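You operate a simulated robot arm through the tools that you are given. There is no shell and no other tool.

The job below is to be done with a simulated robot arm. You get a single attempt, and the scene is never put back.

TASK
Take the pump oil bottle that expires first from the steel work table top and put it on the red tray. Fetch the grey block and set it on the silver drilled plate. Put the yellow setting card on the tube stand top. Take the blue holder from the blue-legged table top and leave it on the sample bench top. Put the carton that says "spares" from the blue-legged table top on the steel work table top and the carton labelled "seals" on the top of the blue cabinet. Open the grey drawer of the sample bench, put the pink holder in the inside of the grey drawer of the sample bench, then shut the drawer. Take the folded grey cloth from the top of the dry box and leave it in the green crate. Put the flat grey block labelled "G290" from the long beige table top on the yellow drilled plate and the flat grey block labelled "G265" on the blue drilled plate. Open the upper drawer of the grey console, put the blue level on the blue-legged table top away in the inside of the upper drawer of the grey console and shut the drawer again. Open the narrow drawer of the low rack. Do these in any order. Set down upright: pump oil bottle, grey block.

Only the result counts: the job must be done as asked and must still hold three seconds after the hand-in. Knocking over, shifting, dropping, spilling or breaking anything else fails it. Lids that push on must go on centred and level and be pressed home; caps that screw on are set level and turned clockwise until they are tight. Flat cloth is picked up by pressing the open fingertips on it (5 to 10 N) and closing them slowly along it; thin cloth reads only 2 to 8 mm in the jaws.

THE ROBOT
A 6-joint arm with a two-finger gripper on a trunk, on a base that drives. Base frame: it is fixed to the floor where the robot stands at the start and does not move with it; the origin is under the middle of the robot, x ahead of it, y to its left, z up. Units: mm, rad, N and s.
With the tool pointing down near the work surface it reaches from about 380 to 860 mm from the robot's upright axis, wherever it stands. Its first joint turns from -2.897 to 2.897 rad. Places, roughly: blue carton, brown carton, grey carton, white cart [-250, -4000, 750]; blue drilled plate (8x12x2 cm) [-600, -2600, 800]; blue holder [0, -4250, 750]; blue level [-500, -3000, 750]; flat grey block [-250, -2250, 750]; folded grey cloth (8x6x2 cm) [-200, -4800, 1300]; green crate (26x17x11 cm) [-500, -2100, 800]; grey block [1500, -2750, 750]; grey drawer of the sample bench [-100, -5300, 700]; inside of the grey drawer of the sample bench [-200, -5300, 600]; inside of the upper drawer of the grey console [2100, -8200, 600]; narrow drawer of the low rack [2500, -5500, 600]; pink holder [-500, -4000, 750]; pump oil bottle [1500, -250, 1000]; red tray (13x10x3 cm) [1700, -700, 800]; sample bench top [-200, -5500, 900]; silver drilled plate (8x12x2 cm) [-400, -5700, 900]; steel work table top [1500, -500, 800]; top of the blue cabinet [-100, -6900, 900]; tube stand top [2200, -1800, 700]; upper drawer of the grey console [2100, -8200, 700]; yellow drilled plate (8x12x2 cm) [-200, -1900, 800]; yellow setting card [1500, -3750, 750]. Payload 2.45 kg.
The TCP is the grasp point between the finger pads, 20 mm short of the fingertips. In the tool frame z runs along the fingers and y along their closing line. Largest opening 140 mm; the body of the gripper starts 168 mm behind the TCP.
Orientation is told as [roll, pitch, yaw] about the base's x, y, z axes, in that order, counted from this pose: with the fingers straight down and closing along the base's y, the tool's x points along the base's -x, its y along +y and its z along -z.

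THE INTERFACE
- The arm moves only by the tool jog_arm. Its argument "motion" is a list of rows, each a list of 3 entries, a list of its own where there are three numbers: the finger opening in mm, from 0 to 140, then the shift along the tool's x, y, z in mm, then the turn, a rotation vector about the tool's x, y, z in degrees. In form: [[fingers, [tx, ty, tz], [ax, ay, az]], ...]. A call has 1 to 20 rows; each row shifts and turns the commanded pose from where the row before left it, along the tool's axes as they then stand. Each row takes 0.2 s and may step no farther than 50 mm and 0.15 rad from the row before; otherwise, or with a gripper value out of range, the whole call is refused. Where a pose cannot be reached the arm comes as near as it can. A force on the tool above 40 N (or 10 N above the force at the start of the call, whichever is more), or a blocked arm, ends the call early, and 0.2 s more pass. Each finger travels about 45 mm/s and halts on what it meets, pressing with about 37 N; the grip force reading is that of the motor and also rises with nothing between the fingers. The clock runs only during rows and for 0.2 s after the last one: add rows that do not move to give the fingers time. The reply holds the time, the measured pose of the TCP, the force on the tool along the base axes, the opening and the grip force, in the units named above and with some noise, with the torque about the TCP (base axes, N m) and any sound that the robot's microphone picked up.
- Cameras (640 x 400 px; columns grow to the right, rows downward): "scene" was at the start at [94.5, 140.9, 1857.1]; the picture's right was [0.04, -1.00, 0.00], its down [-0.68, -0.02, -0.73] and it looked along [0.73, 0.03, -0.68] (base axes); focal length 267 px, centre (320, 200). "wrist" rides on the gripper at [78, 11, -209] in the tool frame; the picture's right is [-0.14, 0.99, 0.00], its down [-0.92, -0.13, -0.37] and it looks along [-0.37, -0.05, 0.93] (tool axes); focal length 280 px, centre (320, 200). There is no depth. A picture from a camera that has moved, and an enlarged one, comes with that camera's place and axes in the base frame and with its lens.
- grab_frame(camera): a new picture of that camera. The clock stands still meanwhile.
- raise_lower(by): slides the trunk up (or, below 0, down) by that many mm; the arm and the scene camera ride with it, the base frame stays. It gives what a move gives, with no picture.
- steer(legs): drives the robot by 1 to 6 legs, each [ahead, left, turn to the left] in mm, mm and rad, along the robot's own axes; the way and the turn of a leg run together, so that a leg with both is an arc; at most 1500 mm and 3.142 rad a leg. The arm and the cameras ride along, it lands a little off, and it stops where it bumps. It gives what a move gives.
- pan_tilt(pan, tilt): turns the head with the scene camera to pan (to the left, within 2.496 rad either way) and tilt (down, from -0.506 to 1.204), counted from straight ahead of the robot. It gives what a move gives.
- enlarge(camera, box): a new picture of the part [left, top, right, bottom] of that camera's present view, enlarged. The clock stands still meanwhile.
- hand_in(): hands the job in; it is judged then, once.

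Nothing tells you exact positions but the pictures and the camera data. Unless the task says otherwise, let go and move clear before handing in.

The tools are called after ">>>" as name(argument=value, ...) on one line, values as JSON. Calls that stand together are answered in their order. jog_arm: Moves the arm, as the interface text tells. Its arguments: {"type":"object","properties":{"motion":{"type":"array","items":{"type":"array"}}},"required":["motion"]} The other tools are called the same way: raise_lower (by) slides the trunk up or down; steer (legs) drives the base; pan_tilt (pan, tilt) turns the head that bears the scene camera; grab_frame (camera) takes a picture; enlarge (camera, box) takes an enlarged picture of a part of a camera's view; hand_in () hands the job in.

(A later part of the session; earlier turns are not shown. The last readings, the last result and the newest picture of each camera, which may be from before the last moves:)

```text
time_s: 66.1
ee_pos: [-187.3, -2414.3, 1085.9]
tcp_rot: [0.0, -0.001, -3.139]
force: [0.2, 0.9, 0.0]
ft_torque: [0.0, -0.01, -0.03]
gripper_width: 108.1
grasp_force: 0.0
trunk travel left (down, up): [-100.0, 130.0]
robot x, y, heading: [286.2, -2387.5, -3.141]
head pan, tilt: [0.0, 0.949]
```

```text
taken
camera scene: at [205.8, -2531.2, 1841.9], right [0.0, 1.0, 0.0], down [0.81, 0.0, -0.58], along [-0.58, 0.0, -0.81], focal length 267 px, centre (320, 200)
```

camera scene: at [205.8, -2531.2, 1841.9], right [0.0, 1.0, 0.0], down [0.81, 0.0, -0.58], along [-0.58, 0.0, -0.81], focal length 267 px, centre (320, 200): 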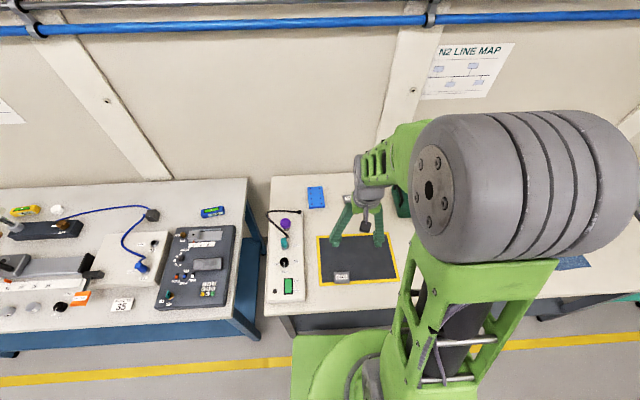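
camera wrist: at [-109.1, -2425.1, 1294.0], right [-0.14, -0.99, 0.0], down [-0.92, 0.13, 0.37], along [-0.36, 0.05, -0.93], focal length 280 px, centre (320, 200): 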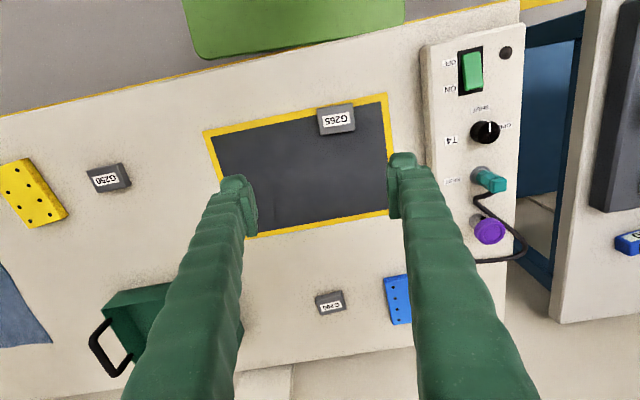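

Robot is at about [284, -2388] facing the wall. I reach over G290 (about [-567, -2388]) with the gripper high, then look.

>>> jog_arm(motion=[[108, [-45, -3, 5], [0, 0, 0]], [108, [-45, -3, 5], [0, 0, 0]], [108, [-45, -3, 5], [0, 0, 0]], [108, [-45, -3, 5], [0, 0, 0]], [108, [-45, -3, 5], [0, 0, 0]], [108, [-45, -3, 5], [0, 0, 0]], [108, [-45, -3, 5], [0, 0, 0]], [108, [-40, -3, 10], [0, 0, 0]], [108, [0, 0, 0], [0, 0, 0]]])

>>> grab_frame(camera="wrist")

```text
time_s: 68.1
ee_pos: [-541.5, -2390.8, 1041.4]
tcp_rot: [-0.001, 0.001, -3.14]
force: [-0.4, 1.1, -0.6]
ft_torque: [0.0, 0.02, 0.0]
gripper_width: 107.9
grasp_force: 0.0
trunk travel left (down, up): [-100.0, 130.0]
robot x, y, heading: [284.5, -2387.2, -3.14]
head pan, tilt: [0.0, 0.949]
```

```text
taken
camera wrist: at [-463.7, -2401.5, 1249.8], right [-0.14, -0.99, 0.0], down [-0.92, 0.13, 0.37], along [-0.36, 0.05, -0.93], focal length 280 px, centre (320, 200)
```

wrist: 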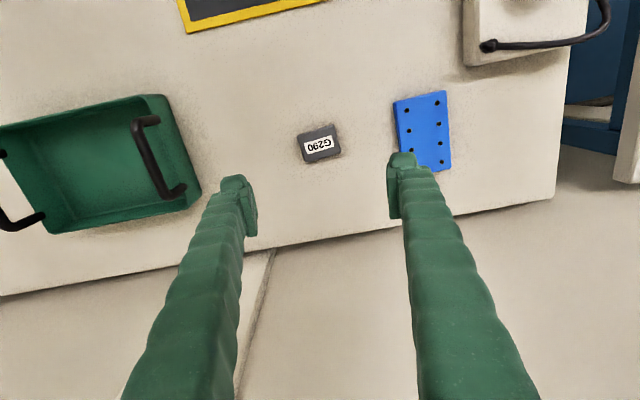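

G290 is almost exactly below the gripper ([-539, -2390], top z≈812). I zoom to get its orientation.

>>> enlarge(camera="wrist", box=[260, 100, 380, 175])

>>> enlarge(camera="wrist", box=[370, 80, 490, 180])

```text
5.33 times, centred on (320, 138) of wrist
camera zoom: at [-463.7, -2401.5, 1249.8], right [-0.14, -0.99, 0.0], down [-0.92, 0.13, 0.37], along [-0.36, 0.05, -0.93], focal length 1495 px, centre (320, 533)
```

zoom: 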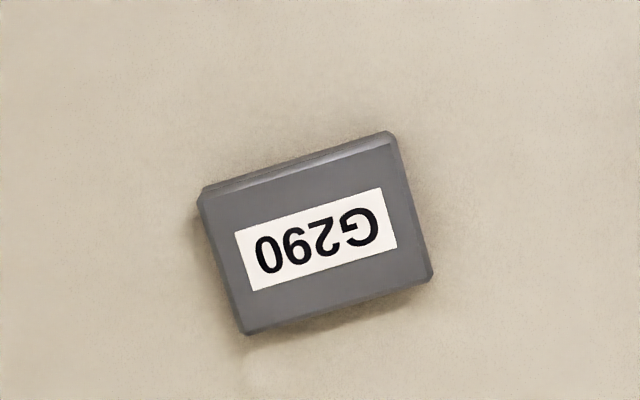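

```text
4.00 times, centred on (430, 130) of wrist
camera zoom: at [-463.7, -2401.5, 1249.8], right [-0.14, -0.99, 0.0], down [-0.92, 0.13, 0.37], along [-0.36, 0.05, -0.93], focal length 1122 px, centre (-120, 480)
```

zoom: 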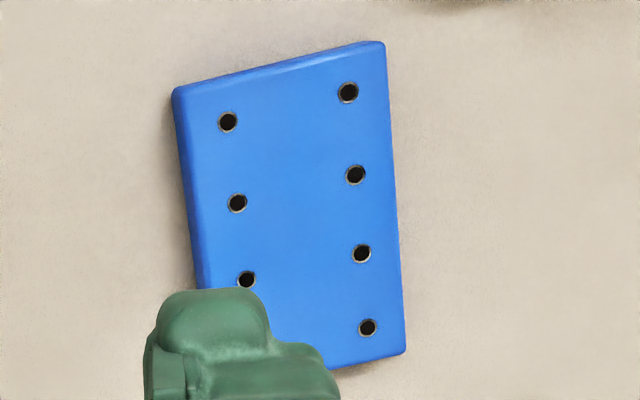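

I rotate the gripper by -10° to match the block and descend to just above table level.

>>> jog_arm(motion=[[108, [2, 0, 0], [0, 0, -5]], [108, [0, -1, 0], [0, 0, -5]], [108, [0, 0, 45], [0, 0, 0]], [108, [0, 0, 45], [0, 0, 0]], [108, [0, 0, 45], [0, 0, 0]], [108, [0, 0, 40], [0, 0, 0]], [100, [0, 0, 15], [0, 0, 0]], [95, [0, 0, 0], [0, 0, 0]]])

>>> grab_frame(camera="wrist")

```text
time_s: 69.9
ee_pos: [-539.3, -2389.5, 849.3]
tcp_rot: [0.0, 0.0, -2.965]
force: [-0.9, -0.6, -1.1]
ft_torque: [-0.04, 0.01, 0.0]
gripper_width: 95.2
grasp_force: 0.0
trunk travel left (down, up): [-100.0, 130.0]
robot x, y, heading: [287.1, -2392.3, -3.143]
head pan, tilt: [0.0, 0.949]
```

```text
taken
camera wrist: at [-461.8, -2386.1, 1058.2], right [0.04, -1.0, 0.0], down [-0.93, -0.04, 0.37], along [-0.37, -0.01, -0.93], focal length 280 px, centre (320, 200)
```

wrist: 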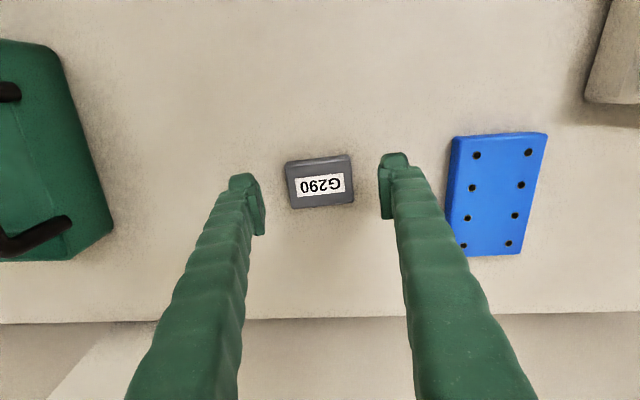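

Centred well. I step down carefully toward the table, watching the force.

>>> jog_arm(motion=[[95, [-2, 0, 15], [0, 0, 0]], [95, [0, 0, 8], [0, 0, 0]], [95, [0, 0, 4], [0, 0, 0]], [95, [0, 0, 3], [0, 0, 0]], [95, [0, 0, 0], [0, 0, 0]]])

>>> grab_frame(camera="wrist")

```text
time_s: 71.1
ee_pos: [-541.6, -2390.8, 820.5]
tcp_rot: [0.0, -0.001, -2.964]
force: [0.0, -0.3, -0.2]
ft_torque: [-0.01, -0.01, -0.01]
gripper_width: 95.2
grasp_force: 0.0
trunk travel left (down, up): [-100.0, 130.0]
robot x, y, heading: [286.3, -2386.5, -3.139]
head pan, tilt: [0.0, 0.949]
```

```text
taken
camera wrist: at [-463.2, -2387.0, 1028.8], right [0.04, -1.0, 0.0], down [-0.93, -0.04, 0.37], along [-0.37, -0.01, -0.93], focal length 280 px, centre (320, 200)
```

wrist: 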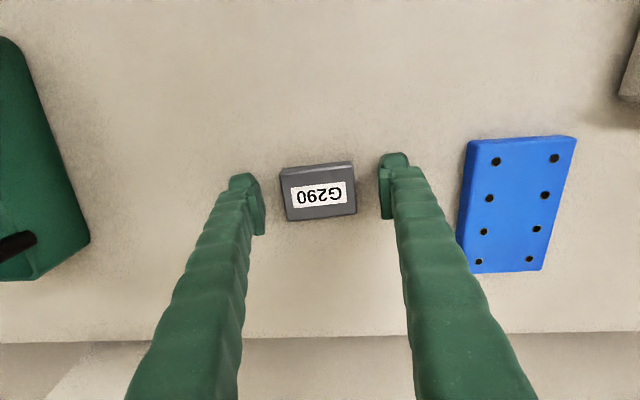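

>>> jog_arm(motion=[[95, [0, 0, 2], [0, 0, 0]], [95, [0, 0, 2], [0, 0, 0]], [95, [0, 0, 2], [0, 0, 0]], [95, [0, 0, 0], [0, 0, 0]]])

```text
time_s: 72.1
ee_pos: [-541.4, -2391.3, 816.1]
tcp_rot: [0.0, -0.003, -2.964]
force: [2.6, 0.4, 19.2]
ft_torque: [-0.28, -0.15, 0.01]
gripper_width: 95.1
grasp_force: 0.1
trunk travel left (down, up): [-100.0, 130.0]
robot x, y, heading: [290.0, -2388.3, -3.142]
head pan, tilt: [0.0, 0.949]
```

Table contact at TCP 816 (table z≈796). I back off 3 mm and close on the block.

>>> jog_arm(motion=[[95, [0, 0, -4], [0, 0, 0]], [70, [0, 0, 0], [0, 0, 0]], [40, [0, 0, 0], [0, 0, 0]], [40, [0, 0, 0], [0, 0, 0]], [40, [0, 0, 0], [0, 0, 0]], [40, [0, 0, 0], [0, 0, 0]]])

>>> grab_frame(camera="wrist")

```text
time_s: 73.5
ee_pos: [-541.0, -2390.7, 820.1]
tcp_rot: [-0.001, -0.002, -2.966]
force: [1.3, -2.5, 11.8]
ft_torque: [-0.17, -0.1, -0.03]
gripper_width: 58.8
grasp_force: 36.8
trunk travel left (down, up): [-100.0, 130.0]
robot x, y, heading: [287.3, -2388.3, -3.138]
head pan, tilt: [0.0, 0.949]
```

```text
taken
camera wrist: at [-462.0, -2387.4, 1028.0], right [0.04, -1.0, 0.0], down [-0.93, -0.04, 0.37], along [-0.37, -0.01, -0.93], focal length 280 px, centre (320, 200)
```

wrist: 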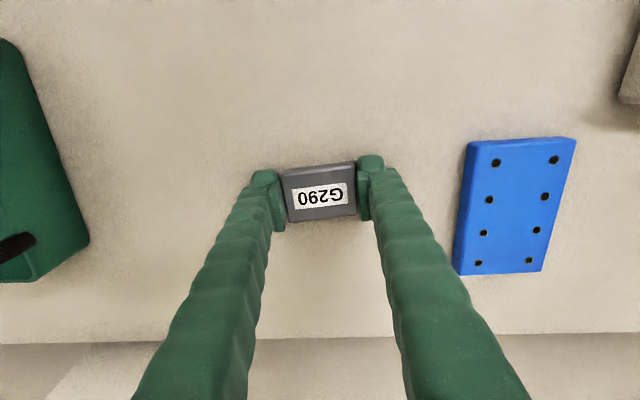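

Holding G290. I lift and carry it toward the yellow plate (estimated near [-213, -1885]).

>>> jog_arm(motion=[[40, [0, 0, -20], [0, 0, 0]], [40, [0, 0, -45], [0, 0, 0]], [40, [0, 0, -45], [0, 0, 5]], [40, [0, 0, -45], [0, 0, 5]], [40, [0, 0, -35], [0, 0, 0]], [40, [27, -40, 0], [0, 0, 0]], [40, [27, -40, 0], [0, 0, 0]], [40, [27, -40, 0], [0, 0, 0]], [40, [27, -40, 0], [0, 0, 0]], [40, [27, -40, 0], [0, 0, 0]], [40, [27, -40, 0], [0, 0, 0]], [40, [27, -40, 0], [0, 0, 0]], [40, [27, -40, 0], [0, 0, 0]], [40, [27, -40, 0], [0, 0, 0]], [40, [27, -40, 0], [0, 0, 0]], [40, [27, -40, 0], [0, 0, 0]], [40, [20, -40, 0], [0, 0, 0]], [40, [0, 0, 0], [0, 0, 0]]])

>>> grab_frame(camera="wrist")

```text
time_s: 77.3
ee_pos: [-224.3, -1908.3, 1008.7]
tcp_rot: [0.001, -0.001, -3.139]
force: [-0.1, 0.2, 0.1]
ft_torque: [0.01, 0.0, 0.02]
gripper_width: 39.7
grasp_force: 0.1
trunk travel left (down, up): [-100.0, 130.0]
robot x, y, heading: [286.7, -2392.5, -3.139]
head pan, tilt: [0.0, 0.949]
```

```text
taken
camera wrist: at [-147.1, -1918.8, 1217.7], right [-0.13, -0.99, 0.0], down [-0.92, 0.13, 0.37], along [-0.37, 0.05, -0.93], focal length 280 px, centre (320, 200)
```

wrist: 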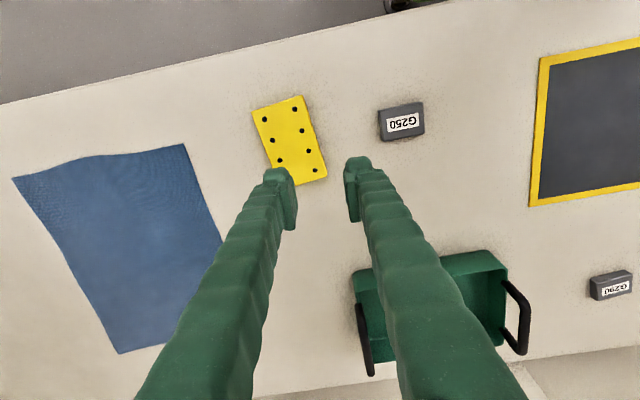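

The block slipped out (fingers closed to 40 mm empty); G290 is still in its place. I check the fingertip shape before retrying.

>>> enlarge(camera="wrist", box=[250, 140, 400, 240])

>>> enlarge(camera="wrist", box=[560, 240, 640, 320])

>>> pan_tilt(pan=-0.5, tilt=0.9)

>>> grab_frame(camera="scene")

```text
4.00 times, centred on (325, 190) of wrist
camera zoom: at [-147.1, -1918.8, 1217.7], right [-0.13, -0.99, 0.0], down [-0.92, 0.13, 0.37], along [-0.37, 0.05, -0.93], focal length 1122 px, centre (300, 240)
```

zoom: 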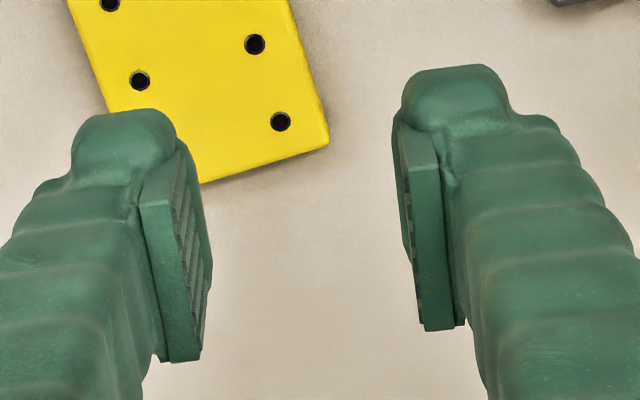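

```text
5.00 times, centred on (600, 280) of wrist
camera zoom: at [-147.1, -1918.8, 1217.7], right [-0.13, -0.99, 0.0], down [-0.92, 0.13, 0.37], along [-0.37, 0.05, -0.93], focal length 1402 px, centre (-1080, -200)
```

zoom: 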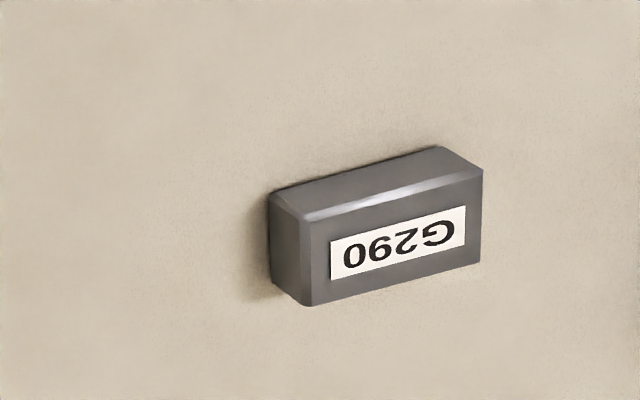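

```text
time_s: 78.2
ee_pos: [-224.1, -1908.1, 1008.7]
tcp_rot: [0.0, 0.0, -3.138]
force: [0.3, -0.7, 0.8]
ft_torque: [0.0, -0.02, -0.04]
gripper_width: 40.1
grasp_force: 0.1
trunk travel left (down, up): [-100.0, 130.0]
robot x, y, heading: [287.9, -2390.3, -3.14]
head pan, tilt: [-0.499, 0.901]
```

```text
taken
camera scene: at [212.2, -2495.0, 1845.5], right [0.48, 0.88, 0.0], down [0.69, -0.37, -0.62], along [-0.55, 0.3, -0.78], focal length 267 px, centre (320, 200)
```

scene: 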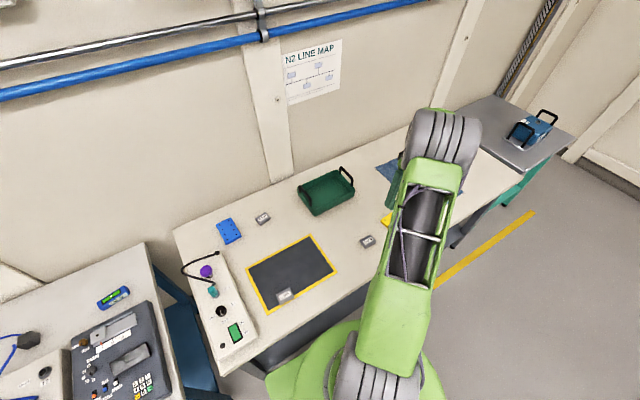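

The block looks unmoved. I return to it for a second try, with a lower grip and slower lift.

>>> jog_arm(motion=[[80, [-26.5, 40, 0], [0, 0, 0]], [80, [-26.5, 40, 0], [0, 0, 0]], [80, [-26.5, 40, 0], [0, 0, 0]], [80, [-26.5, 40, 0], [0, 0, 0]], [80, [-26.5, 40, 0], [0, 0, 0]], [80, [-26.5, 40, 0], [0, 0, 0]], [80, [-26.5, 40, 0], [0, 0, 0]], [80, [-26.5, 40, 0], [0, 0, 0]], [80, [-26.5, 40, 0], [0, 0, 0]], [80, [-26.5, 40, 0], [0, 0, 0]], [80, [-26.5, 40, 0], [0, 0, 0]], [80, [-26.5, 41, 0], [0, 0, 0]], [80, [0, 0, 0], [0, 0, -5]], [80, [0, 0, 40], [0, 0, -5]], [80, [0, 0, 45], [0, 0, 0]], [80, [0, 0, 45], [0, 0, 0]], [80, [0, 0, 20], [0, 0, 0]], [80, [0, 0, 0], [0, 0, 0]]])

>>> grab_frame(camera="wrist")

>>> enlarge(camera="wrist", box=[260, 140, 380, 215])

```text
time_s: 82.0
ee_pos: [-541.1, -2392.2, 858.7]
tcp_rot: [0.0, 0.0, -2.966]
force: [1.0, 0.5, -0.3]
ft_torque: [-0.02, 0.03, 0.03]
gripper_width: 79.7
grasp_force: 0.0
trunk travel left (down, up): [-100.0, 130.0]
robot x, y, heading: [287.2, -2389.5, -3.142]
head pan, tilt: [-0.499, 0.901]
```

```text
taken
camera wrist: at [-463.2, -2388.2, 1067.3], right [0.04, -1.0, 0.0], down [-0.93, -0.04, 0.37], along [-0.37, -0.01, -0.93], focal length 280 px, centre (320, 200)
```

wrist: 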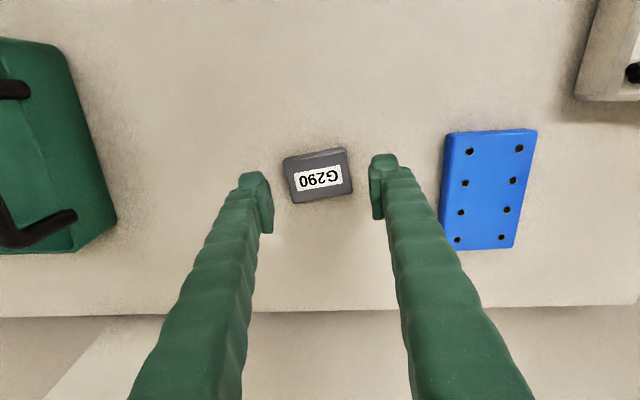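

```text
5.33 times, centred on (320, 178) of wrist
camera zoom: at [-463.2, -2388.2, 1067.3], right [0.04, -1.0, 0.0], down [-0.93, -0.04, 0.37], along [-0.37, -0.01, -0.93], focal length 1495 px, centre (320, 320)
```

zoom: 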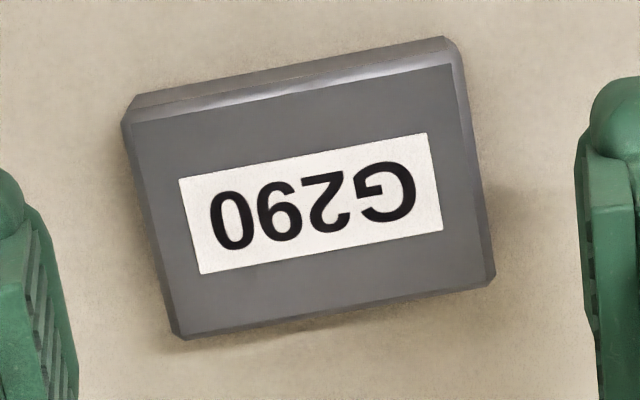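

I correct the yaw by 3° more and go down in small steps to contact.

>>> jog_arm(motion=[[80, [0, 0, 20], [0, 0, -3]], [76, [0, 0, 14], [0, 0, 0]], [76, [0, 0, 3], [0, 0, 0]], [76, [0, 0, 2], [0, 0, 0]], [76, [0, 0, 2], [0, 0, 0]], [76, [0, 0, 0], [0, 0, 0]]])

```text
time_s: 83.4
ee_pos: [-542.2, -2392.3, 818.2]
tcp_rot: [0.001, 0.0, -2.914]
force: [0.9, 0.0, 6.5]
ft_torque: [-0.07, -0.09, 0.09]
gripper_width: 76.2
grasp_force: 0.0
trunk travel left (down, up): [-100.0, 130.0]
robot x, y, heading: [286.0, -2391.5, -3.139]
head pan, tilt: [-0.499, 0.901]
```

>>> jog_arm(motion=[[66, [0, 0, 0], [0, 0, 0]], [58, [0, 0, 0], [0, 0, 0]], [45, [0, 0, 0], [0, 0, 0]], [30, [0, 0, 0], [0, 0, 0]], [20, [0, 0, 0], [0, 0, 0]], [20, [0, 0, 0], [0, 0, 0]]])

>>> jog_arm(motion=[[20, [0, 0, -2], [0, 0, 0]], [20, [0, 0, -2], [0, 0, 0]], [20, [0, 0, -2], [0, 0, 0]], [20, [0, 0, -3], [0, 0, 0]], [20, [0, 0, -3], [0, 0, 0]], [20, [0, 0, 0], [0, 0, 0]]])

>>> grab_frame(camera="wrist")

```text
time_s: 84.8
ee_pos: [-542.5, -2392.7, 819.5]
tcp_rot: [0.001, -0.002, -2.913]
force: [-1.0, -6.1, 16.4]
ft_torque: [-0.25, -0.06, -0.01]
gripper_width: 58.8
grasp_force: 37.1
trunk travel left (down, up): [-100.0, 130.0]
robot x, y, heading: [286.7, -2390.1, -3.141]
head pan, tilt: [-0.499, 0.901]
```

```text
time_s: 86.2
ee_pos: [-542.2, -2391.3, 829.5]
tcp_rot: [0.0, 0.002, -2.913]
force: [-0.5, 0.4, -0.6]
ft_torque: [0.01, 0.02, 0.0]
gripper_width: 58.6
grasp_force: 37.4
trunk travel left (down, up): [-100.0, 130.0]
robot x, y, heading: [285.6, -2390.7, -3.141]
head pan, tilt: [-0.499, 0.901]
```

```text
taken
camera wrist: at [-463.9, -2383.5, 1037.8], right [0.09, -1.0, 0.0], down [-0.93, -0.08, 0.37], along [-0.37, -0.03, -0.93], focal length 280 px, centre (320, 200)
```

wrist: 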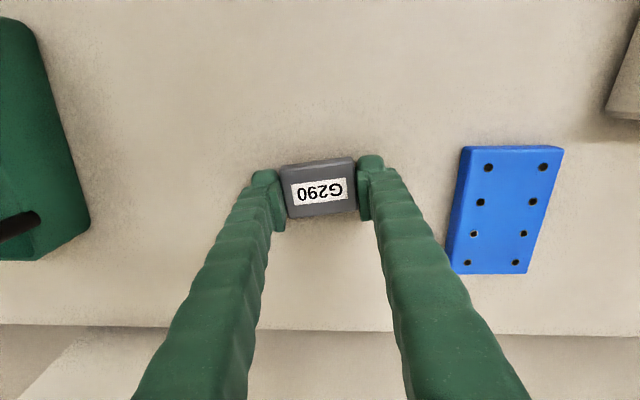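

The block is held this time. I lift slowly and check again.

>>> jog_arm(motion=[[20, [0, 0, -10], [0, 0, 0]], [20, [0, 0, -20], [0, 0, 0]], [20, [0, 0, -25], [0, 0, 0]], [20, [0, 0, -25], [0, 0, 0]], [20, [0, 0, -25], [0, 0, 0]], [20, [0, 0, -25], [0, 0, 0]], [20, [0, 0, -25], [0, 0, 0]], [20, [0, 0, 0], [0, 0, 0]]])

>>> grab_frame(camera="wrist")

```text
time_s: 88.0
ee_pos: [-542.2, -2391.1, 985.0]
tcp_rot: [0.0, 0.001, -2.913]
force: [0.7, 0.0, -1.3]
ft_torque: [0.0, -0.03, 0.01]
gripper_width: 58.5
grasp_force: 37.2
trunk travel left (down, up): [-100.0, 130.0]
robot x, y, heading: [288.3, -2389.6, -3.143]
head pan, tilt: [-0.499, 0.901]
```

```text
taken
camera wrist: at [-464.4, -2384.0, 1192.9], right [0.09, -1.0, 0.0], down [-0.93, -0.08, 0.37], along [-0.37, -0.03, -0.93], focal length 280 px, centre (320, 200)
```

wrist: 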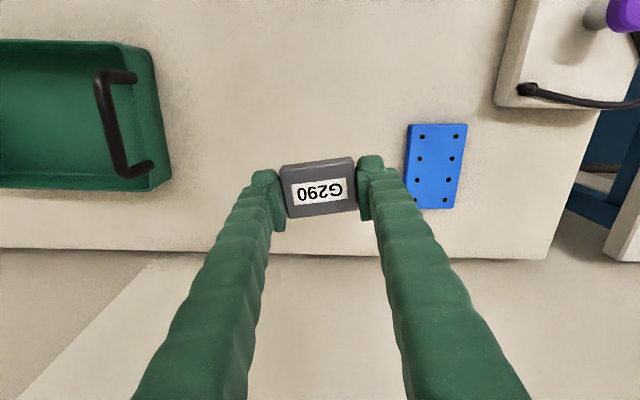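

G290 is secure. I carry it over to the yellow plate, whose centre I compute as about [-215, -1870].

>>> jog_arm(motion=[[20, [0, 0, -25], [0, 0, 4.8]], [20, [0, 0, -30], [0, 0, 0]], [20, [22, -26, -15], [0, 0, 0]], [20, [22, -26, 0], [0, 0, 0]], [20, [22, -26, 0], [0, 0, 0]], [20, [22, -26, 0], [0, 0, 0]], [20, [22, -26, 0], [0, 0, 0]], [20, [22, -26, 0], [0, 0, 0]], [20, [22, -26, 0], [0, 0, 0]], [20, [22, -26, 0], [0, 0, 0]], [20, [22, -26, 0], [0, 0, 0]], [20, [22, -26, 0], [0, 0, 0]], [20, [22, -26, 0], [0, 0, 0]], [20, [22, -26, 0], [0, 0, 0]], [20, [22, -26, 0], [0, 0, 0]], [20, [22, -26, 0], [0, 0, 0]], [20, [22, -26, 0], [0, 0, 0]], [20, [22, -26, 0], [0, 0, 0]], [20, [24, -26, 0], [0, 0, 0]], [20, [22, -26, 0], [0, 0, 0]]])

>>> jog_arm(motion=[[20, [0, 0, 30], [0, 0, 0]], [20, [0, 0, 30], [0, 0, 0]], [20, [0, 0, 0], [0, 0, 0]]])

>>> grab_frame(camera="wrist")

```text
time_s: 92.2
ee_pos: [-215.6, -1869.3, 1055.7]
tcp_rot: [0.0, 0.0, -2.996]
force: [1.1, 0.0, -2.0]
ft_torque: [-0.02, 0.02, 0.0]
gripper_width: 58.5
grasp_force: 36.7
trunk travel left (down, up): [-100.0, 130.0]
robot x, y, heading: [285.1, -2389.2, -3.143]
head pan, tilt: [-0.499, 0.901]
```

```text
time_s: 93.0
ee_pos: [-216.0, -1870.6, 994.7]
tcp_rot: [-0.001, 0.001, -2.998]
force: [0.6, 0.3, -1.0]
ft_torque: [0.01, 0.03, -0.03]
gripper_width: 58.8
grasp_force: 37.4
trunk travel left (down, up): [-100.0, 130.0]
robot x, y, heading: [287.0, -2386.0, -3.142]
head pan, tilt: [-0.499, 0.901]
```

```text
taken
camera wrist: at [-137.6, -1869.7, 1203.6], right [0.01, -1.0, 0.0], down [-0.93, -0.01, 0.37], along [-0.37, 0.0, -0.93], focal length 280 px, centre (320, 200)
```

wrist: 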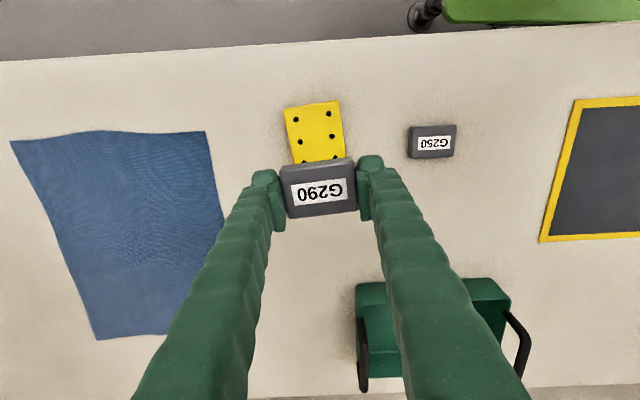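

Aligned over the plate. I lower to contact.

>>> jog_arm(motion=[[20, [0, 2, 30], [0, 0, 0]], [20, [0, 0, 30], [0, 0, 0]], [20, [0, 0, 30], [0, 0, 0]], [20, [0, 0, 30], [0, 0, 0]], [20, [0, 0, 20], [0, 0, 0]], [20, [0, 0, 8], [0, 0, 0]], [20, [0, 0, 0], [0, 0, 0]]])

>>> grab_frame(camera="wrist")

```text
time_s: 94.6
ee_pos: [-216.1, -1873.4, 846.5]
tcp_rot: [0.001, 0.001, -2.996]
force: [-0.8, 0.6, -0.7]
ft_torque: [0.03, -0.01, -0.03]
gripper_width: 58.6
grasp_force: 36.9
trunk travel left (down, up): [-100.0, 130.0]
robot x, y, heading: [288.1, -2391.8, -3.139]
head pan, tilt: [-0.499, 0.901]
```

```text
taken
camera wrist: at [-137.3, -1872.4, 1055.0], right [0.01, -1.0, 0.0], down [-0.93, -0.01, 0.37], along [-0.37, 0.0, -0.93], focal length 280 px, centre (320, 200)
```

wrist: 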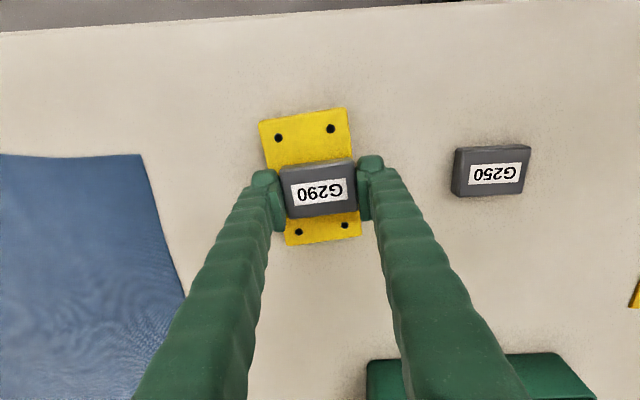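

>>> jog_arm(motion=[[20, [0, -3, 2], [0, 0, 0]], [20, [0, 0, 2], [0, 0, 0]], [20, [0, 0, 2], [0, 0, 0]], [20, [0, 0, 0], [0, 0, 0]]])

```text
time_s: 95.6
ee_pos: [-215.4, -1869.6, 839.4]
tcp_rot: [0.001, -0.001, -2.996]
force: [0.3, 1.1, -1.6]
ft_torque: [0.02, 0.01, 0.01]
gripper_width: 58.8
grasp_force: 36.6
trunk travel left (down, up): [-100.0, 130.0]
robot x, y, heading: [286.9, -2390.1, -3.139]
head pan, tilt: [-0.499, 0.901]
```

>>> jog_arm(motion=[[20, [0, 0, 1], [0, 0, 0]], [20, [0, 0, 1], [0, 0, 0]], [20, [0, 0, 0], [0, 0, 0]]])

```text
time_s: 96.4
ee_pos: [-214.9, -1869.2, 838.6]
tcp_rot: [0.0, 0.0, -2.997]
force: [0.6, 0.0, -0.4]
ft_torque: [0.0, -0.01, 0.0]
gripper_width: 58.6
grasp_force: 36.8
trunk travel left (down, up): [-100.0, 130.0]
robot x, y, heading: [284.3, -2388.5, -3.137]
head pan, tilt: [-0.499, 0.901]
```

>>> jog_arm(motion=[[20, [0, 0, 1], [0, 0, 0]], [20, [0, 0, 1], [0, 0, 0]], [20, [0, 0, 0], [0, 0, 0]]])

```text
time_s: 97.2
ee_pos: [-215.1, -1869.7, 838.2]
tcp_rot: [-0.002, 0.0, -2.995]
force: [2.2, -0.4, 7.2]
ft_torque: [-0.1, 0.1, 0.01]
gripper_width: 58.6
grasp_force: 36.6
trunk travel left (down, up): [-100.0, 130.0]
robot x, y, heading: [287.5, -2385.6, -3.137]
head pan, tilt: [-0.499, 0.901]
```

Contact with the plate. I release, opening slightly at first, then lift away.

>>> jog_arm(motion=[[56, [0, 0, 0], [0, 0, 0]], [62, [0, 0, 0], [0, 0, 0]], [70, [0, 0, 0], [0, 0, 0]], [80, [0, 0, -2], [0, 0, 0]], [85, [0, 0, -10], [0, 0, 0]], [90, [0, 0, -30], [0, 0, 0]], [90, [0, 0, -40], [0, 0, 0]], [90, [0, 0, -40], [0, 0, 0]], [90, [0, 0, -40], [0, 0, 0]], [90, [0, 0, -20], [0, 0, 0]], [90, [0, 0, 0], [0, 0, 0]]])

>>> grab_frame(camera="wrist")

```text
time_s: 99.6
ee_pos: [-216.3, -1869.0, 1018.5]
tcp_rot: [0.001, 0.0, -2.997]
force: [0.4, 0.1, -0.5]
ft_torque: [-0.02, 0.01, 0.02]
gripper_width: 89.9
grasp_force: 0.1
trunk travel left (down, up): [-100.0, 130.0]
robot x, y, heading: [286.1, -2388.1, -3.141]
head pan, tilt: [-0.499, 0.901]
```

```text
taken
camera wrist: at [-138.8, -1868.7, 1227.5], right [0.01, -1.0, 0.0], down [-0.93, -0.01, 0.37], along [-0.37, 0.0, -0.93], focal length 280 px, centre (320, 200)
```

wrist: 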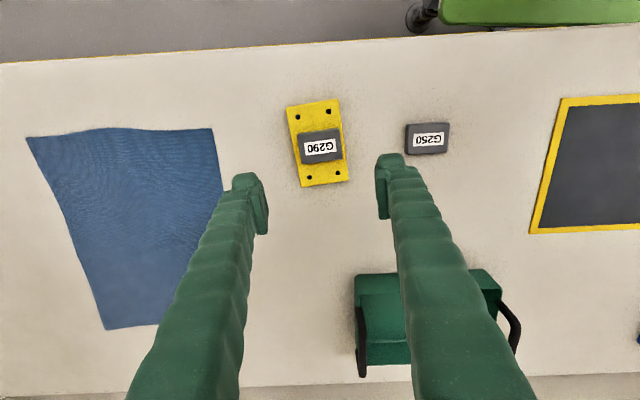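

G290 sits on the yellow plate. Now to G265 at about [-158, -2446].

>>> jog_arm(motion=[[90, [-2, 44.5, 0], [0, 0, 0]], [90, [-2, 44.5, 0], [0, 0, 0]], [90, [-2, 44.5, 0], [0, 0, 0]], [90, [-2, 44.5, 0], [0, 0, 0]], [90, [-2, 44.5, 0], [0, 0, 0]], [90, [-2, 44.5, 0], [0, 0, 0]], [90, [-2, 44.5, 0], [0, 0, 0]], [90, [-2, 44.5, 0], [0, 0, 0]], [90, [-2, 44.5, 0], [0, 0, 0]], [90, [-2, 44.5, 0], [0, 0, 0]], [90, [-2, 44.5, 0], [0, 0, 0]], [90, [-2, 44.5, 0], [0, 0, 0]], [90, [-2, 44.5, 0], [0, 0, 0]], [90, [0, 0, 30], [0, 0, 0]], [90, [0, 0, 0], [0, 0, 0]]])

>>> grab_frame(camera="wrist")

>>> enlarge(camera="wrist", box=[260, 120, 380, 195])

```text
time_s: 102.8
ee_pos: [-158.6, -2448.1, 988.2]
tcp_rot: [0.0, 0.001, -2.997]
force: [-0.2, -1.0, -0.1]
ft_torque: [0.01, -0.02, -0.03]
gripper_width: 90.0
grasp_force: 0.0
trunk travel left (down, up): [-100.0, 130.0]
robot x, y, heading: [290.0, -2387.9, -3.138]
head pan, tilt: [-0.499, 0.901]
```

```text
taken
camera wrist: at [-79.3, -2446.3, 1197.5], right [0.01, -1.0, 0.0], down [-0.93, -0.01, 0.37], along [-0.37, 0.0, -0.93], focal length 280 px, centre (320, 200)
```

wrist: 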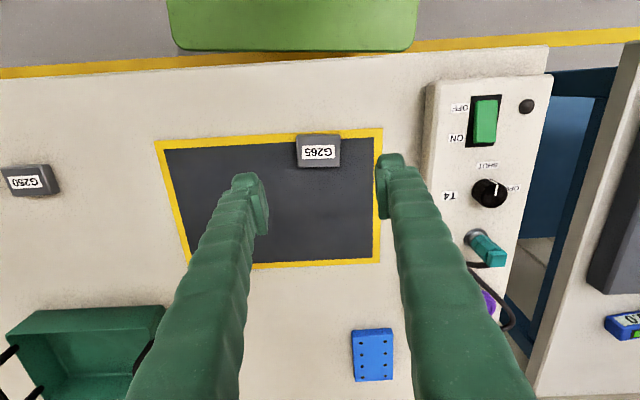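

```text
5.33 times, centred on (320, 158) of wrist
camera zoom: at [-79.3, -2446.3, 1197.5], right [0.01, -1.0, 0.0], down [-0.93, -0.01, 0.37], along [-0.37, 0.0, -0.93], focal length 1495 px, centre (320, 427)
```

zoom: 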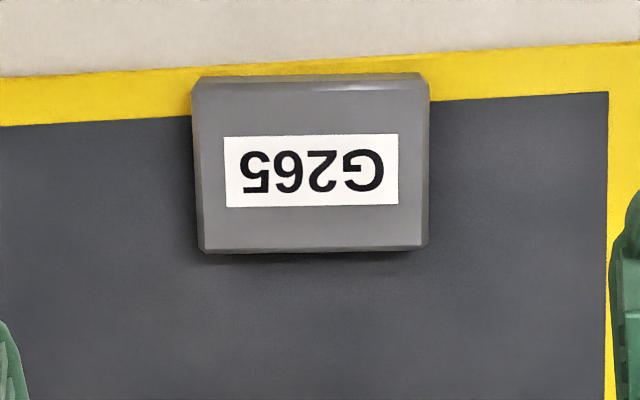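

G265 centred; it needs a 6.5° yaw correction. I descend on it the same way.

>>> jog_arm(motion=[[80, [1, -3.4, 20], [0, 0, 6.5]], [80, [0, 0, 40], [0, 0, 0]], [80, [0, 0, 40], [0, 0, 0]], [78, [0, 0, 40], [0, 0, 0]], [78, [0, 0, 20], [0, 0, 0]], [78, [0, 0, 5], [0, 0, 0]], [78, [0, 0, 0], [0, 0, 0]]])

>>> grab_frame(camera="wrist")

```text
time_s: 104.4
ee_pos: [-157.8, -2443.7, 823.4]
tcp_rot: [0.001, 0.001, -3.109]
force: [0.5, 0.5, 0.1]
ft_torque: [-0.03, -0.02, 0.01]
gripper_width: 78.3
grasp_force: 0.1
trunk travel left (down, up): [-100.0, 130.0]
robot x, y, heading: [290.4, -2388.8, -3.137]
head pan, tilt: [-0.499, 0.901]
```

```text
taken
camera wrist: at [-80.0, -2450.6, 1032.0], right [-0.11, -0.99, 0.0], down [-0.92, 0.1, 0.37], along [-0.37, 0.04, -0.93], focal length 280 px, centre (320, 200)
```

wrist: 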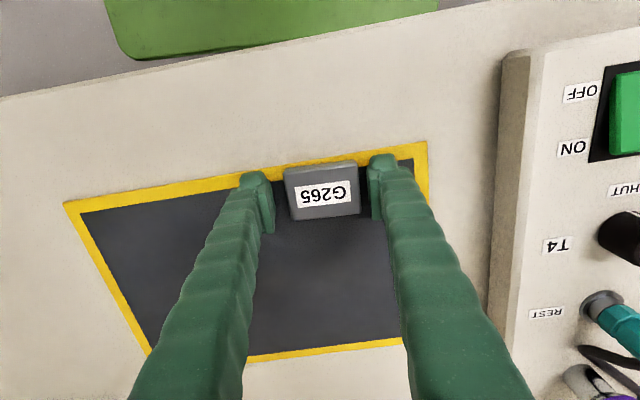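

>>> jog_arm(motion=[[78, [0, 0, 2], [0, 0, 0]], [78, [0, 0, 2], [0, 0, 0]], [78, [0, 0, 1], [0, 0, 0]], [78, [0, 0, 0], [0, 0, 0]]])

```text
time_s: 105.0
ee_pos: [-157.8, -2442.6, 821.9]
tcp_rot: [-0.001, -0.002, -3.11]
force: [3.3, 2.1, 29.1]
ft_torque: [0.14, -0.12, 0.07]
gripper_width: 78.1
grasp_force: 0.2
trunk travel left (down, up): [-100.0, 130.0]
robot x, y, heading: [288.5, -2384.4, -3.142]
head pan, tilt: [-0.499, 0.901]
stopped in row 3: the force on the tool passed its limit at 45 N (the readings are from after the stop); the commanded pose is now the measured one
```

Contact at 821.9. I ease up 1 mm and close.

>>> jog_arm(motion=[[78, [0, 0, -1.5], [0, 0, 0]], [66, [0, 0, 0], [0, 0, 0]], [58, [0, 0, 0], [0, 0, 0]], [45, [0, 0, 0], [0, 0, 0]], [30, [0, 0, 0], [0, 0, 0]], [20, [0, 0, 0], [0, 0, 0]], [20, [0, 0, 0], [0, 0, 0]]])

>>> jog_arm(motion=[[20, [0, 0, -2], [0, 0, 0]], [20, [0, 0, -2], [0, 0, 0]], [20, [0, 0, -2], [0, 0, 0]], [20, [0, 0, -3], [0, 0, 0]], [20, [0, 0, -10], [0, 0, 0]], [20, [0, 0, -20], [0, 0, 0]], [20, [0, 0, -25], [0, 0, 0]], [20, [0, 0, -25], [0, 0, 0]], [20, [0, 0, -25], [0, 0, 0]], [20, [0, 0, -25], [0, 0, 0]], [20, [0, 0, -25], [0, 0, 0]], [20, [0, 0, 0], [0, 0, 0]]])

>>> grab_frame(camera="wrist")

```text
time_s: 106.7
ee_pos: [-159.4, -2442.4, 823.0]
tcp_rot: [0.001, -0.004, -3.11]
force: [0.3, 10.9, 37.1]
ft_torque: [0.3, -0.14, -0.05]
gripper_width: 58.7
grasp_force: 37.4
trunk travel left (down, up): [-100.0, 130.0]
robot x, y, heading: [283.5, -2388.2, -3.142]
head pan, tilt: [-0.499, 0.901]
```

```text
time_s: 109.2
ee_pos: [-157.9, -2443.7, 985.9]
tcp_rot: [0.0, -0.002, -3.11]
force: [0.5, 0.1, -1.8]
ft_torque: [-0.01, -0.02, -0.01]
gripper_width: 58.6
grasp_force: 37.2
trunk travel left (down, up): [-100.0, 130.0]
robot x, y, heading: [284.9, -2387.3, -3.137]
head pan, tilt: [-0.499, 0.901]
```

```text
taken
camera wrist: at [-80.1, -2451.1, 1194.5], right [-0.11, -0.99, 0.0], down [-0.92, 0.1, 0.37], along [-0.37, 0.04, -0.93], focal length 280 px, centre (320, 200)
```

wrist: 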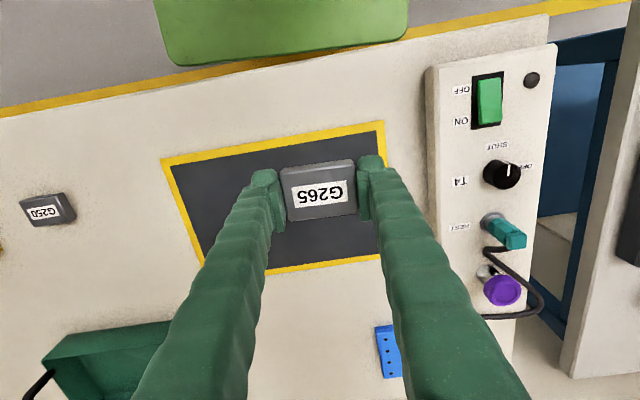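

Holding G265. I sidestep 120 mm left for reach, then carry it over the blue plate (centre ≈[-550, -2544]).

>>> steer(legs=[[0, 120, 0]])

>>> jog_arm(motion=[[20, [0, 0, 0], [0, 0, -5.3]], [20, [-20, 0, 0], [0, 0, 0]], [20, [-30, 0, 0], [0, 0, 0]], [20, [-30, 0, 0], [0, 0, 0]], [20, [-30, 0, 0], [0, 0, 0]], [20, [-30, 0, 0], [0, 0, 0]], [20, [-30, 0, 0], [0, 0, 0]], [20, [-30, 0, 0], [0, 0, 0]], [20, [-30, 0, 0], [0, 0, 0]], [20, [-30, 0, 0], [0, 0, 0]], [20, [-30, 0, 0], [0, 0, 0]], [20, [-20, 0, 0], [0, 0, 0]], [20, [0, 0, 0], [0, 0, 0]]])

>>> grab_frame(camera="wrist")

```text
time_s: 111.0
ee_pos: [-158.6, -2564.6, 985.5]
tcp_rot: [-0.001, -0.002, -3.111]
force: [-0.1, 0.4, -1.1]
ft_torque: [0.04, 0.0, 0.03]
gripper_width: 58.8
grasp_force: 36.9
trunk travel left (down, up): [-100.0, 130.0]
robot x, y, heading: [286.5, -2513.1, -3.139]
head pan, tilt: [-0.499, 0.901]
```

```text
time_s: 113.8
ee_pos: [-466.8, -2602.5, 985.9]
tcp_rot: [0.0, -0.002, -3.019]
force: [-0.2, 0.8, -2.2]
ft_torque: [-0.01, 0.01, 0.02]
gripper_width: 58.6
grasp_force: 37.2
trunk travel left (down, up): [-100.0, 130.0]
robot x, y, heading: [282.8, -2509.6, -3.139]
head pan, tilt: [-0.499, 0.901]
```

```text
taken
camera wrist: at [-388.0, -2603.2, 1195.3], right [-0.01, -1.0, 0.0], down [-0.93, 0.01, 0.37], along [-0.37, 0.01, -0.93], focal length 280 px, centre (320, 200)
```

wrist: 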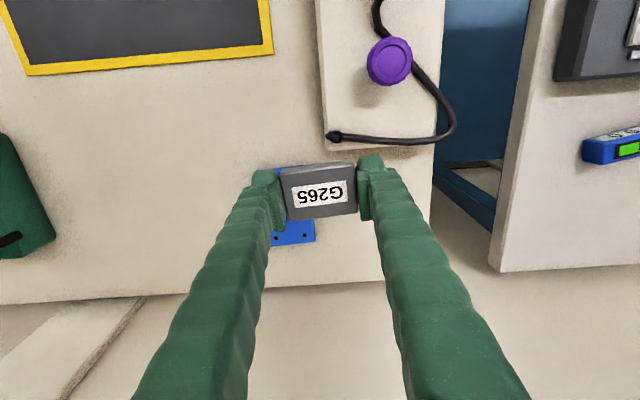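

>>> jog_arm(motion=[[20, [-25, -22, 0], [0, 0, 0]], [20, [-25, -23, 0], [0, 0, 0]], [20, [-25, -23, 10], [0, 0, 0]], [20, [0, 0, 0], [0, 0, 0]]])

>>> grab_frame(camera="wrist")

```text
time_s: 114.8
ee_pos: [-548.7, -2544.6, 975.8]
tcp_rot: [-0.001, -0.003, -3.016]
force: [-0.2, 0.3, -1.0]
ft_torque: [0.01, -0.02, 0.01]
gripper_width: 58.7
grasp_force: 37.5
trunk travel left (down, up): [-100.0, 130.0]
robot x, y, heading: [289.8, -2511.7, -3.137]
head pan, tilt: [-0.499, 0.901]
```

```text
taken
camera wrist: at [-469.9, -2545.9, 1184.8], right [-0.01, -1.0, 0.0], down [-0.93, 0.01, 0.37], along [-0.37, 0.01, -0.93], focal length 280 px, centre (320, 200)
```

wrist: 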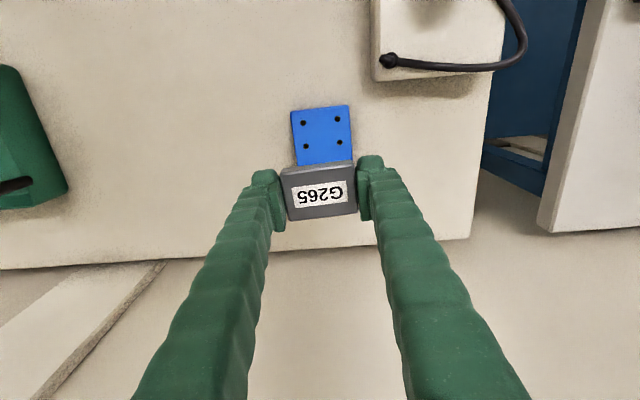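

>>> jog_arm(motion=[[20, [-3, 4, 30], [0, 0, 0]], [20, [0, 0, 30], [0, 0, 0]], [20, [0, 0, 30], [0, 0, 0]], [20, [0, 0, 30], [0, 0, 0]], [20, [0, 0, 8], [0, 0, 0]], [20, [0, 0, 0], [0, 0, 0]]])

>>> grab_frame(camera="wrist")

```text
time_s: 116.2
ee_pos: [-551.4, -2549.4, 847.9]
tcp_rot: [0.001, -0.002, -3.018]
force: [0.8, 0.0, -1.3]
ft_torque: [-0.02, 0.0, -0.04]
gripper_width: 59.1
grasp_force: 37.8
trunk travel left (down, up): [-100.0, 130.0]
robot x, y, heading: [281.0, -2514.3, -3.142]
head pan, tilt: [-0.499, 0.901]
```

```text
taken
camera wrist: at [-472.8, -2549.3, 1056.4], right [-0.01, -1.0, 0.0], down [-0.93, 0.01, 0.37], along [-0.37, 0.01, -0.93], focal length 280 px, centre (320, 200)
```

wrist: 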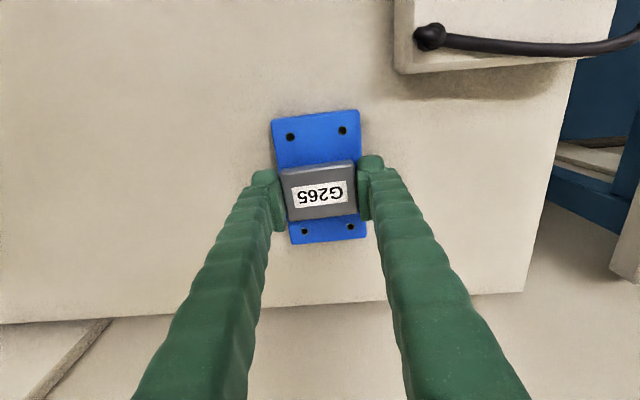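

Well centred. Lower to contact.

>>> jog_arm(motion=[[20, [0, 0, 3], [0, 0, 0]], [20, [0, 0, 3], [0, 0, 0]], [20, [0, 0, 2], [0, 0, 0]], [20, [0, 0, 0], [0, 0, 0]]])

>>> jog_arm(motion=[[20, [0, 0, 1], [0, 0, 0]], [20, [0, 0, 1], [0, 0, 0]], [20, [0, 0, 0], [0, 0, 0]]])

```text
time_s: 117.2
ee_pos: [-552.0, -2548.2, 838.2]
tcp_rot: [0.0, -0.002, -3.019]
force: [-0.3, 0.5, -1.3]
ft_torque: [-0.03, 0.0, -0.01]
gripper_width: 58.8
grasp_force: 37.1
trunk travel left (down, up): [-100.0, 130.0]
robot x, y, heading: [286.7, -2512.5, -3.141]
head pan, tilt: [-0.499, 0.901]
```

```text
time_s: 118.0
ee_pos: [-550.7, -2548.5, 837.9]
tcp_rot: [-0.001, -0.002, -3.019]
force: [0.6, 0.1, -0.8]
ft_torque: [0.01, -0.03, 0.0]
gripper_width: 58.5
grasp_force: 36.9
trunk travel left (down, up): [-100.0, 130.0]
robot x, y, heading: [286.0, -2511.1, -3.139]
head pan, tilt: [-0.499, 0.901]
```

>>> jog_arm(motion=[[20, [0, 0, 1], [0, 0, 0]], [20, [0, 0, 1], [0, 0, 0]], [20, [0, 0, 0], [0, 0, 0]]])

```text
time_s: 118.8
ee_pos: [-551.0, -2548.2, 837.5]
tcp_rot: [0.0, -0.004, -3.017]
force: [-0.4, 1.8, 5.9]
ft_torque: [-0.13, 0.01, 0.07]
gripper_width: 59.0
grasp_force: 36.8
trunk travel left (down, up): [-100.0, 130.0]
robot x, y, heading: [285.5, -2507.4, -3.138]
head pan, tilt: [-0.499, 0.901]
```

>>> jog_arm(motion=[[56, [0, 0, 0], [0, 0, 0]], [62, [0, 0, 0], [0, 0, 0]], [70, [0, 0, 0], [0, 0, 0]], [80, [0, 0, -2], [0, 0, 0]], [85, [0, 0, -10], [0, 0, 0]], [90, [0, 0, -30], [0, 0, 0]], [90, [0, 0, -40], [0, 0, 0]], [90, [0, 0, -40], [0, 0, 0]], [90, [0, 0, -40], [0, 0, 0]], [90, [10, 0, -40], [0, 0, 0]], [90, [0, 0, 0], [0, 0, 0]]])

>>> grab_frame(camera="wrist")

```text
time_s: 121.2
ee_pos: [-539.5, -2546.8, 1037.4]
tcp_rot: [0.0, 0.001, -3.018]
force: [-0.1, 0.3, -0.2]
ft_torque: [-0.03, 0.02, 0.01]
gripper_width: 90.0
grasp_force: 0.0
trunk travel left (down, up): [-100.0, 130.0]
robot x, y, heading: [287.5, -2510.8, -3.14]
head pan, tilt: [-0.499, 0.901]
```

```text
taken
camera wrist: at [-461.1, -2547.6, 1246.8], right [-0.01, -1.0, 0.0], down [-0.93, 0.01, 0.37], along [-0.37, 0.01, -0.93], focal length 280 px, centre (320, 200)
```

wrist: 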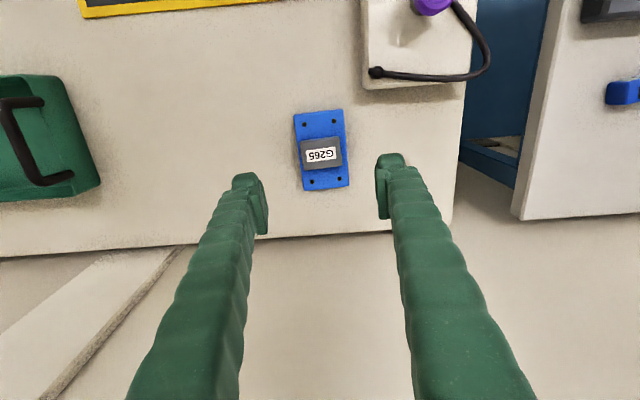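

Both blocks are placed. Next I retract the arm and drive along to the blue-legged table to read the cartons.

>>> jog_arm(motion=[[90, [40, 0, 0], [0, 0, 0]], [90, [45, -5, 0], [0, 0, 0]], [90, [45, -5, 0], [0, 0, 0]], [90, [45, -5, 0], [0, 0, 0]], [90, [45, -5, -10], [0, 0, 0]], [90, [45, -5, -10], [0, 0, 2]], [90, [45, 0, -10], [0, 0, 5]], [90, [45, 0, -10], [0, 0, 0]], [90, [0, 0, 0], [0, 0, 0]]])

>>> steer(legs=[[-250, 0, 0], [0, 1200, 0]])

>>> pan_tilt(pan=0.35, tilt=0.75)

>>> grab_frame(camera="scene")

>>> grab_frame(camera="wrist")

```text
time_s: 123.2
ee_pos: [-191.7, -2485.1, 1076.6]
tcp_rot: [-0.001, -0.002, -3.141]
force: [0.1, -0.5, -0.5]
ft_torque: [0.0, -0.01, 0.02]
gripper_width: 90.0
grasp_force: 0.0
trunk travel left (down, up): [-100.0, 130.0]
robot x, y, heading: [284.9, -2512.8, -3.137]
head pan, tilt: [-0.499, 0.901]
```

```text
time_s: 135.4
ee_pos: [67.9, -3693.8, 1078.4]
tcp_rot: [0.001, -0.002, -3.131]
force: [0.2, 0.2, 0.0]
ft_torque: [0.0, -0.03, -0.01]
gripper_width: 89.8
grasp_force: 0.1
trunk travel left (down, up): [-100.0, 130.0]
robot x, y, heading: [546.6, -3715.2, -3.133]
head pan, tilt: [-0.499, 0.901]
```

```text
time_s: 136.6
ee_pos: [68.3, -3693.2, 1077.9]
tcp_rot: [0.0, -0.003, -3.131]
force: [-0.9, -0.6, -0.4]
ft_torque: [-0.01, -0.03, 0.01]
gripper_width: 90.2
grasp_force: 0.1
trunk travel left (down, up): [-100.0, 130.0]
robot x, y, heading: [542.9, -3715.1, -3.133]
head pan, tilt: [0.351, 0.75]
```

```text
taken
camera scene: at [462.0, -3885.8, 1857.4], right [-0.35, 0.94, 0.0], down [0.64, 0.24, -0.73], along [-0.68, -0.26, -0.68], focal length 267 px, centre (320, 200)
```

scene: 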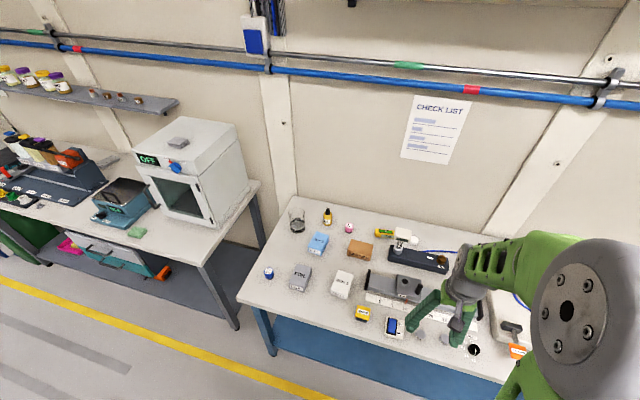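

```text
taken
camera wrist: at [146.6, -3702.4, 1286.9], right [-0.13, -0.99, 0.0], down [-0.92, 0.12, 0.37], along [-0.37, 0.05, -0.93], focal length 280 px, centre (320, 200)
```

wrist: 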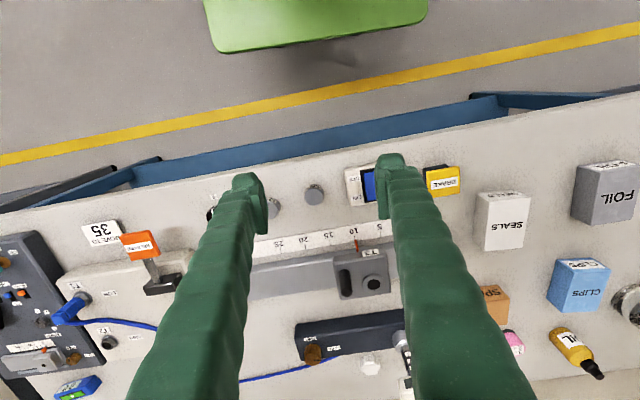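

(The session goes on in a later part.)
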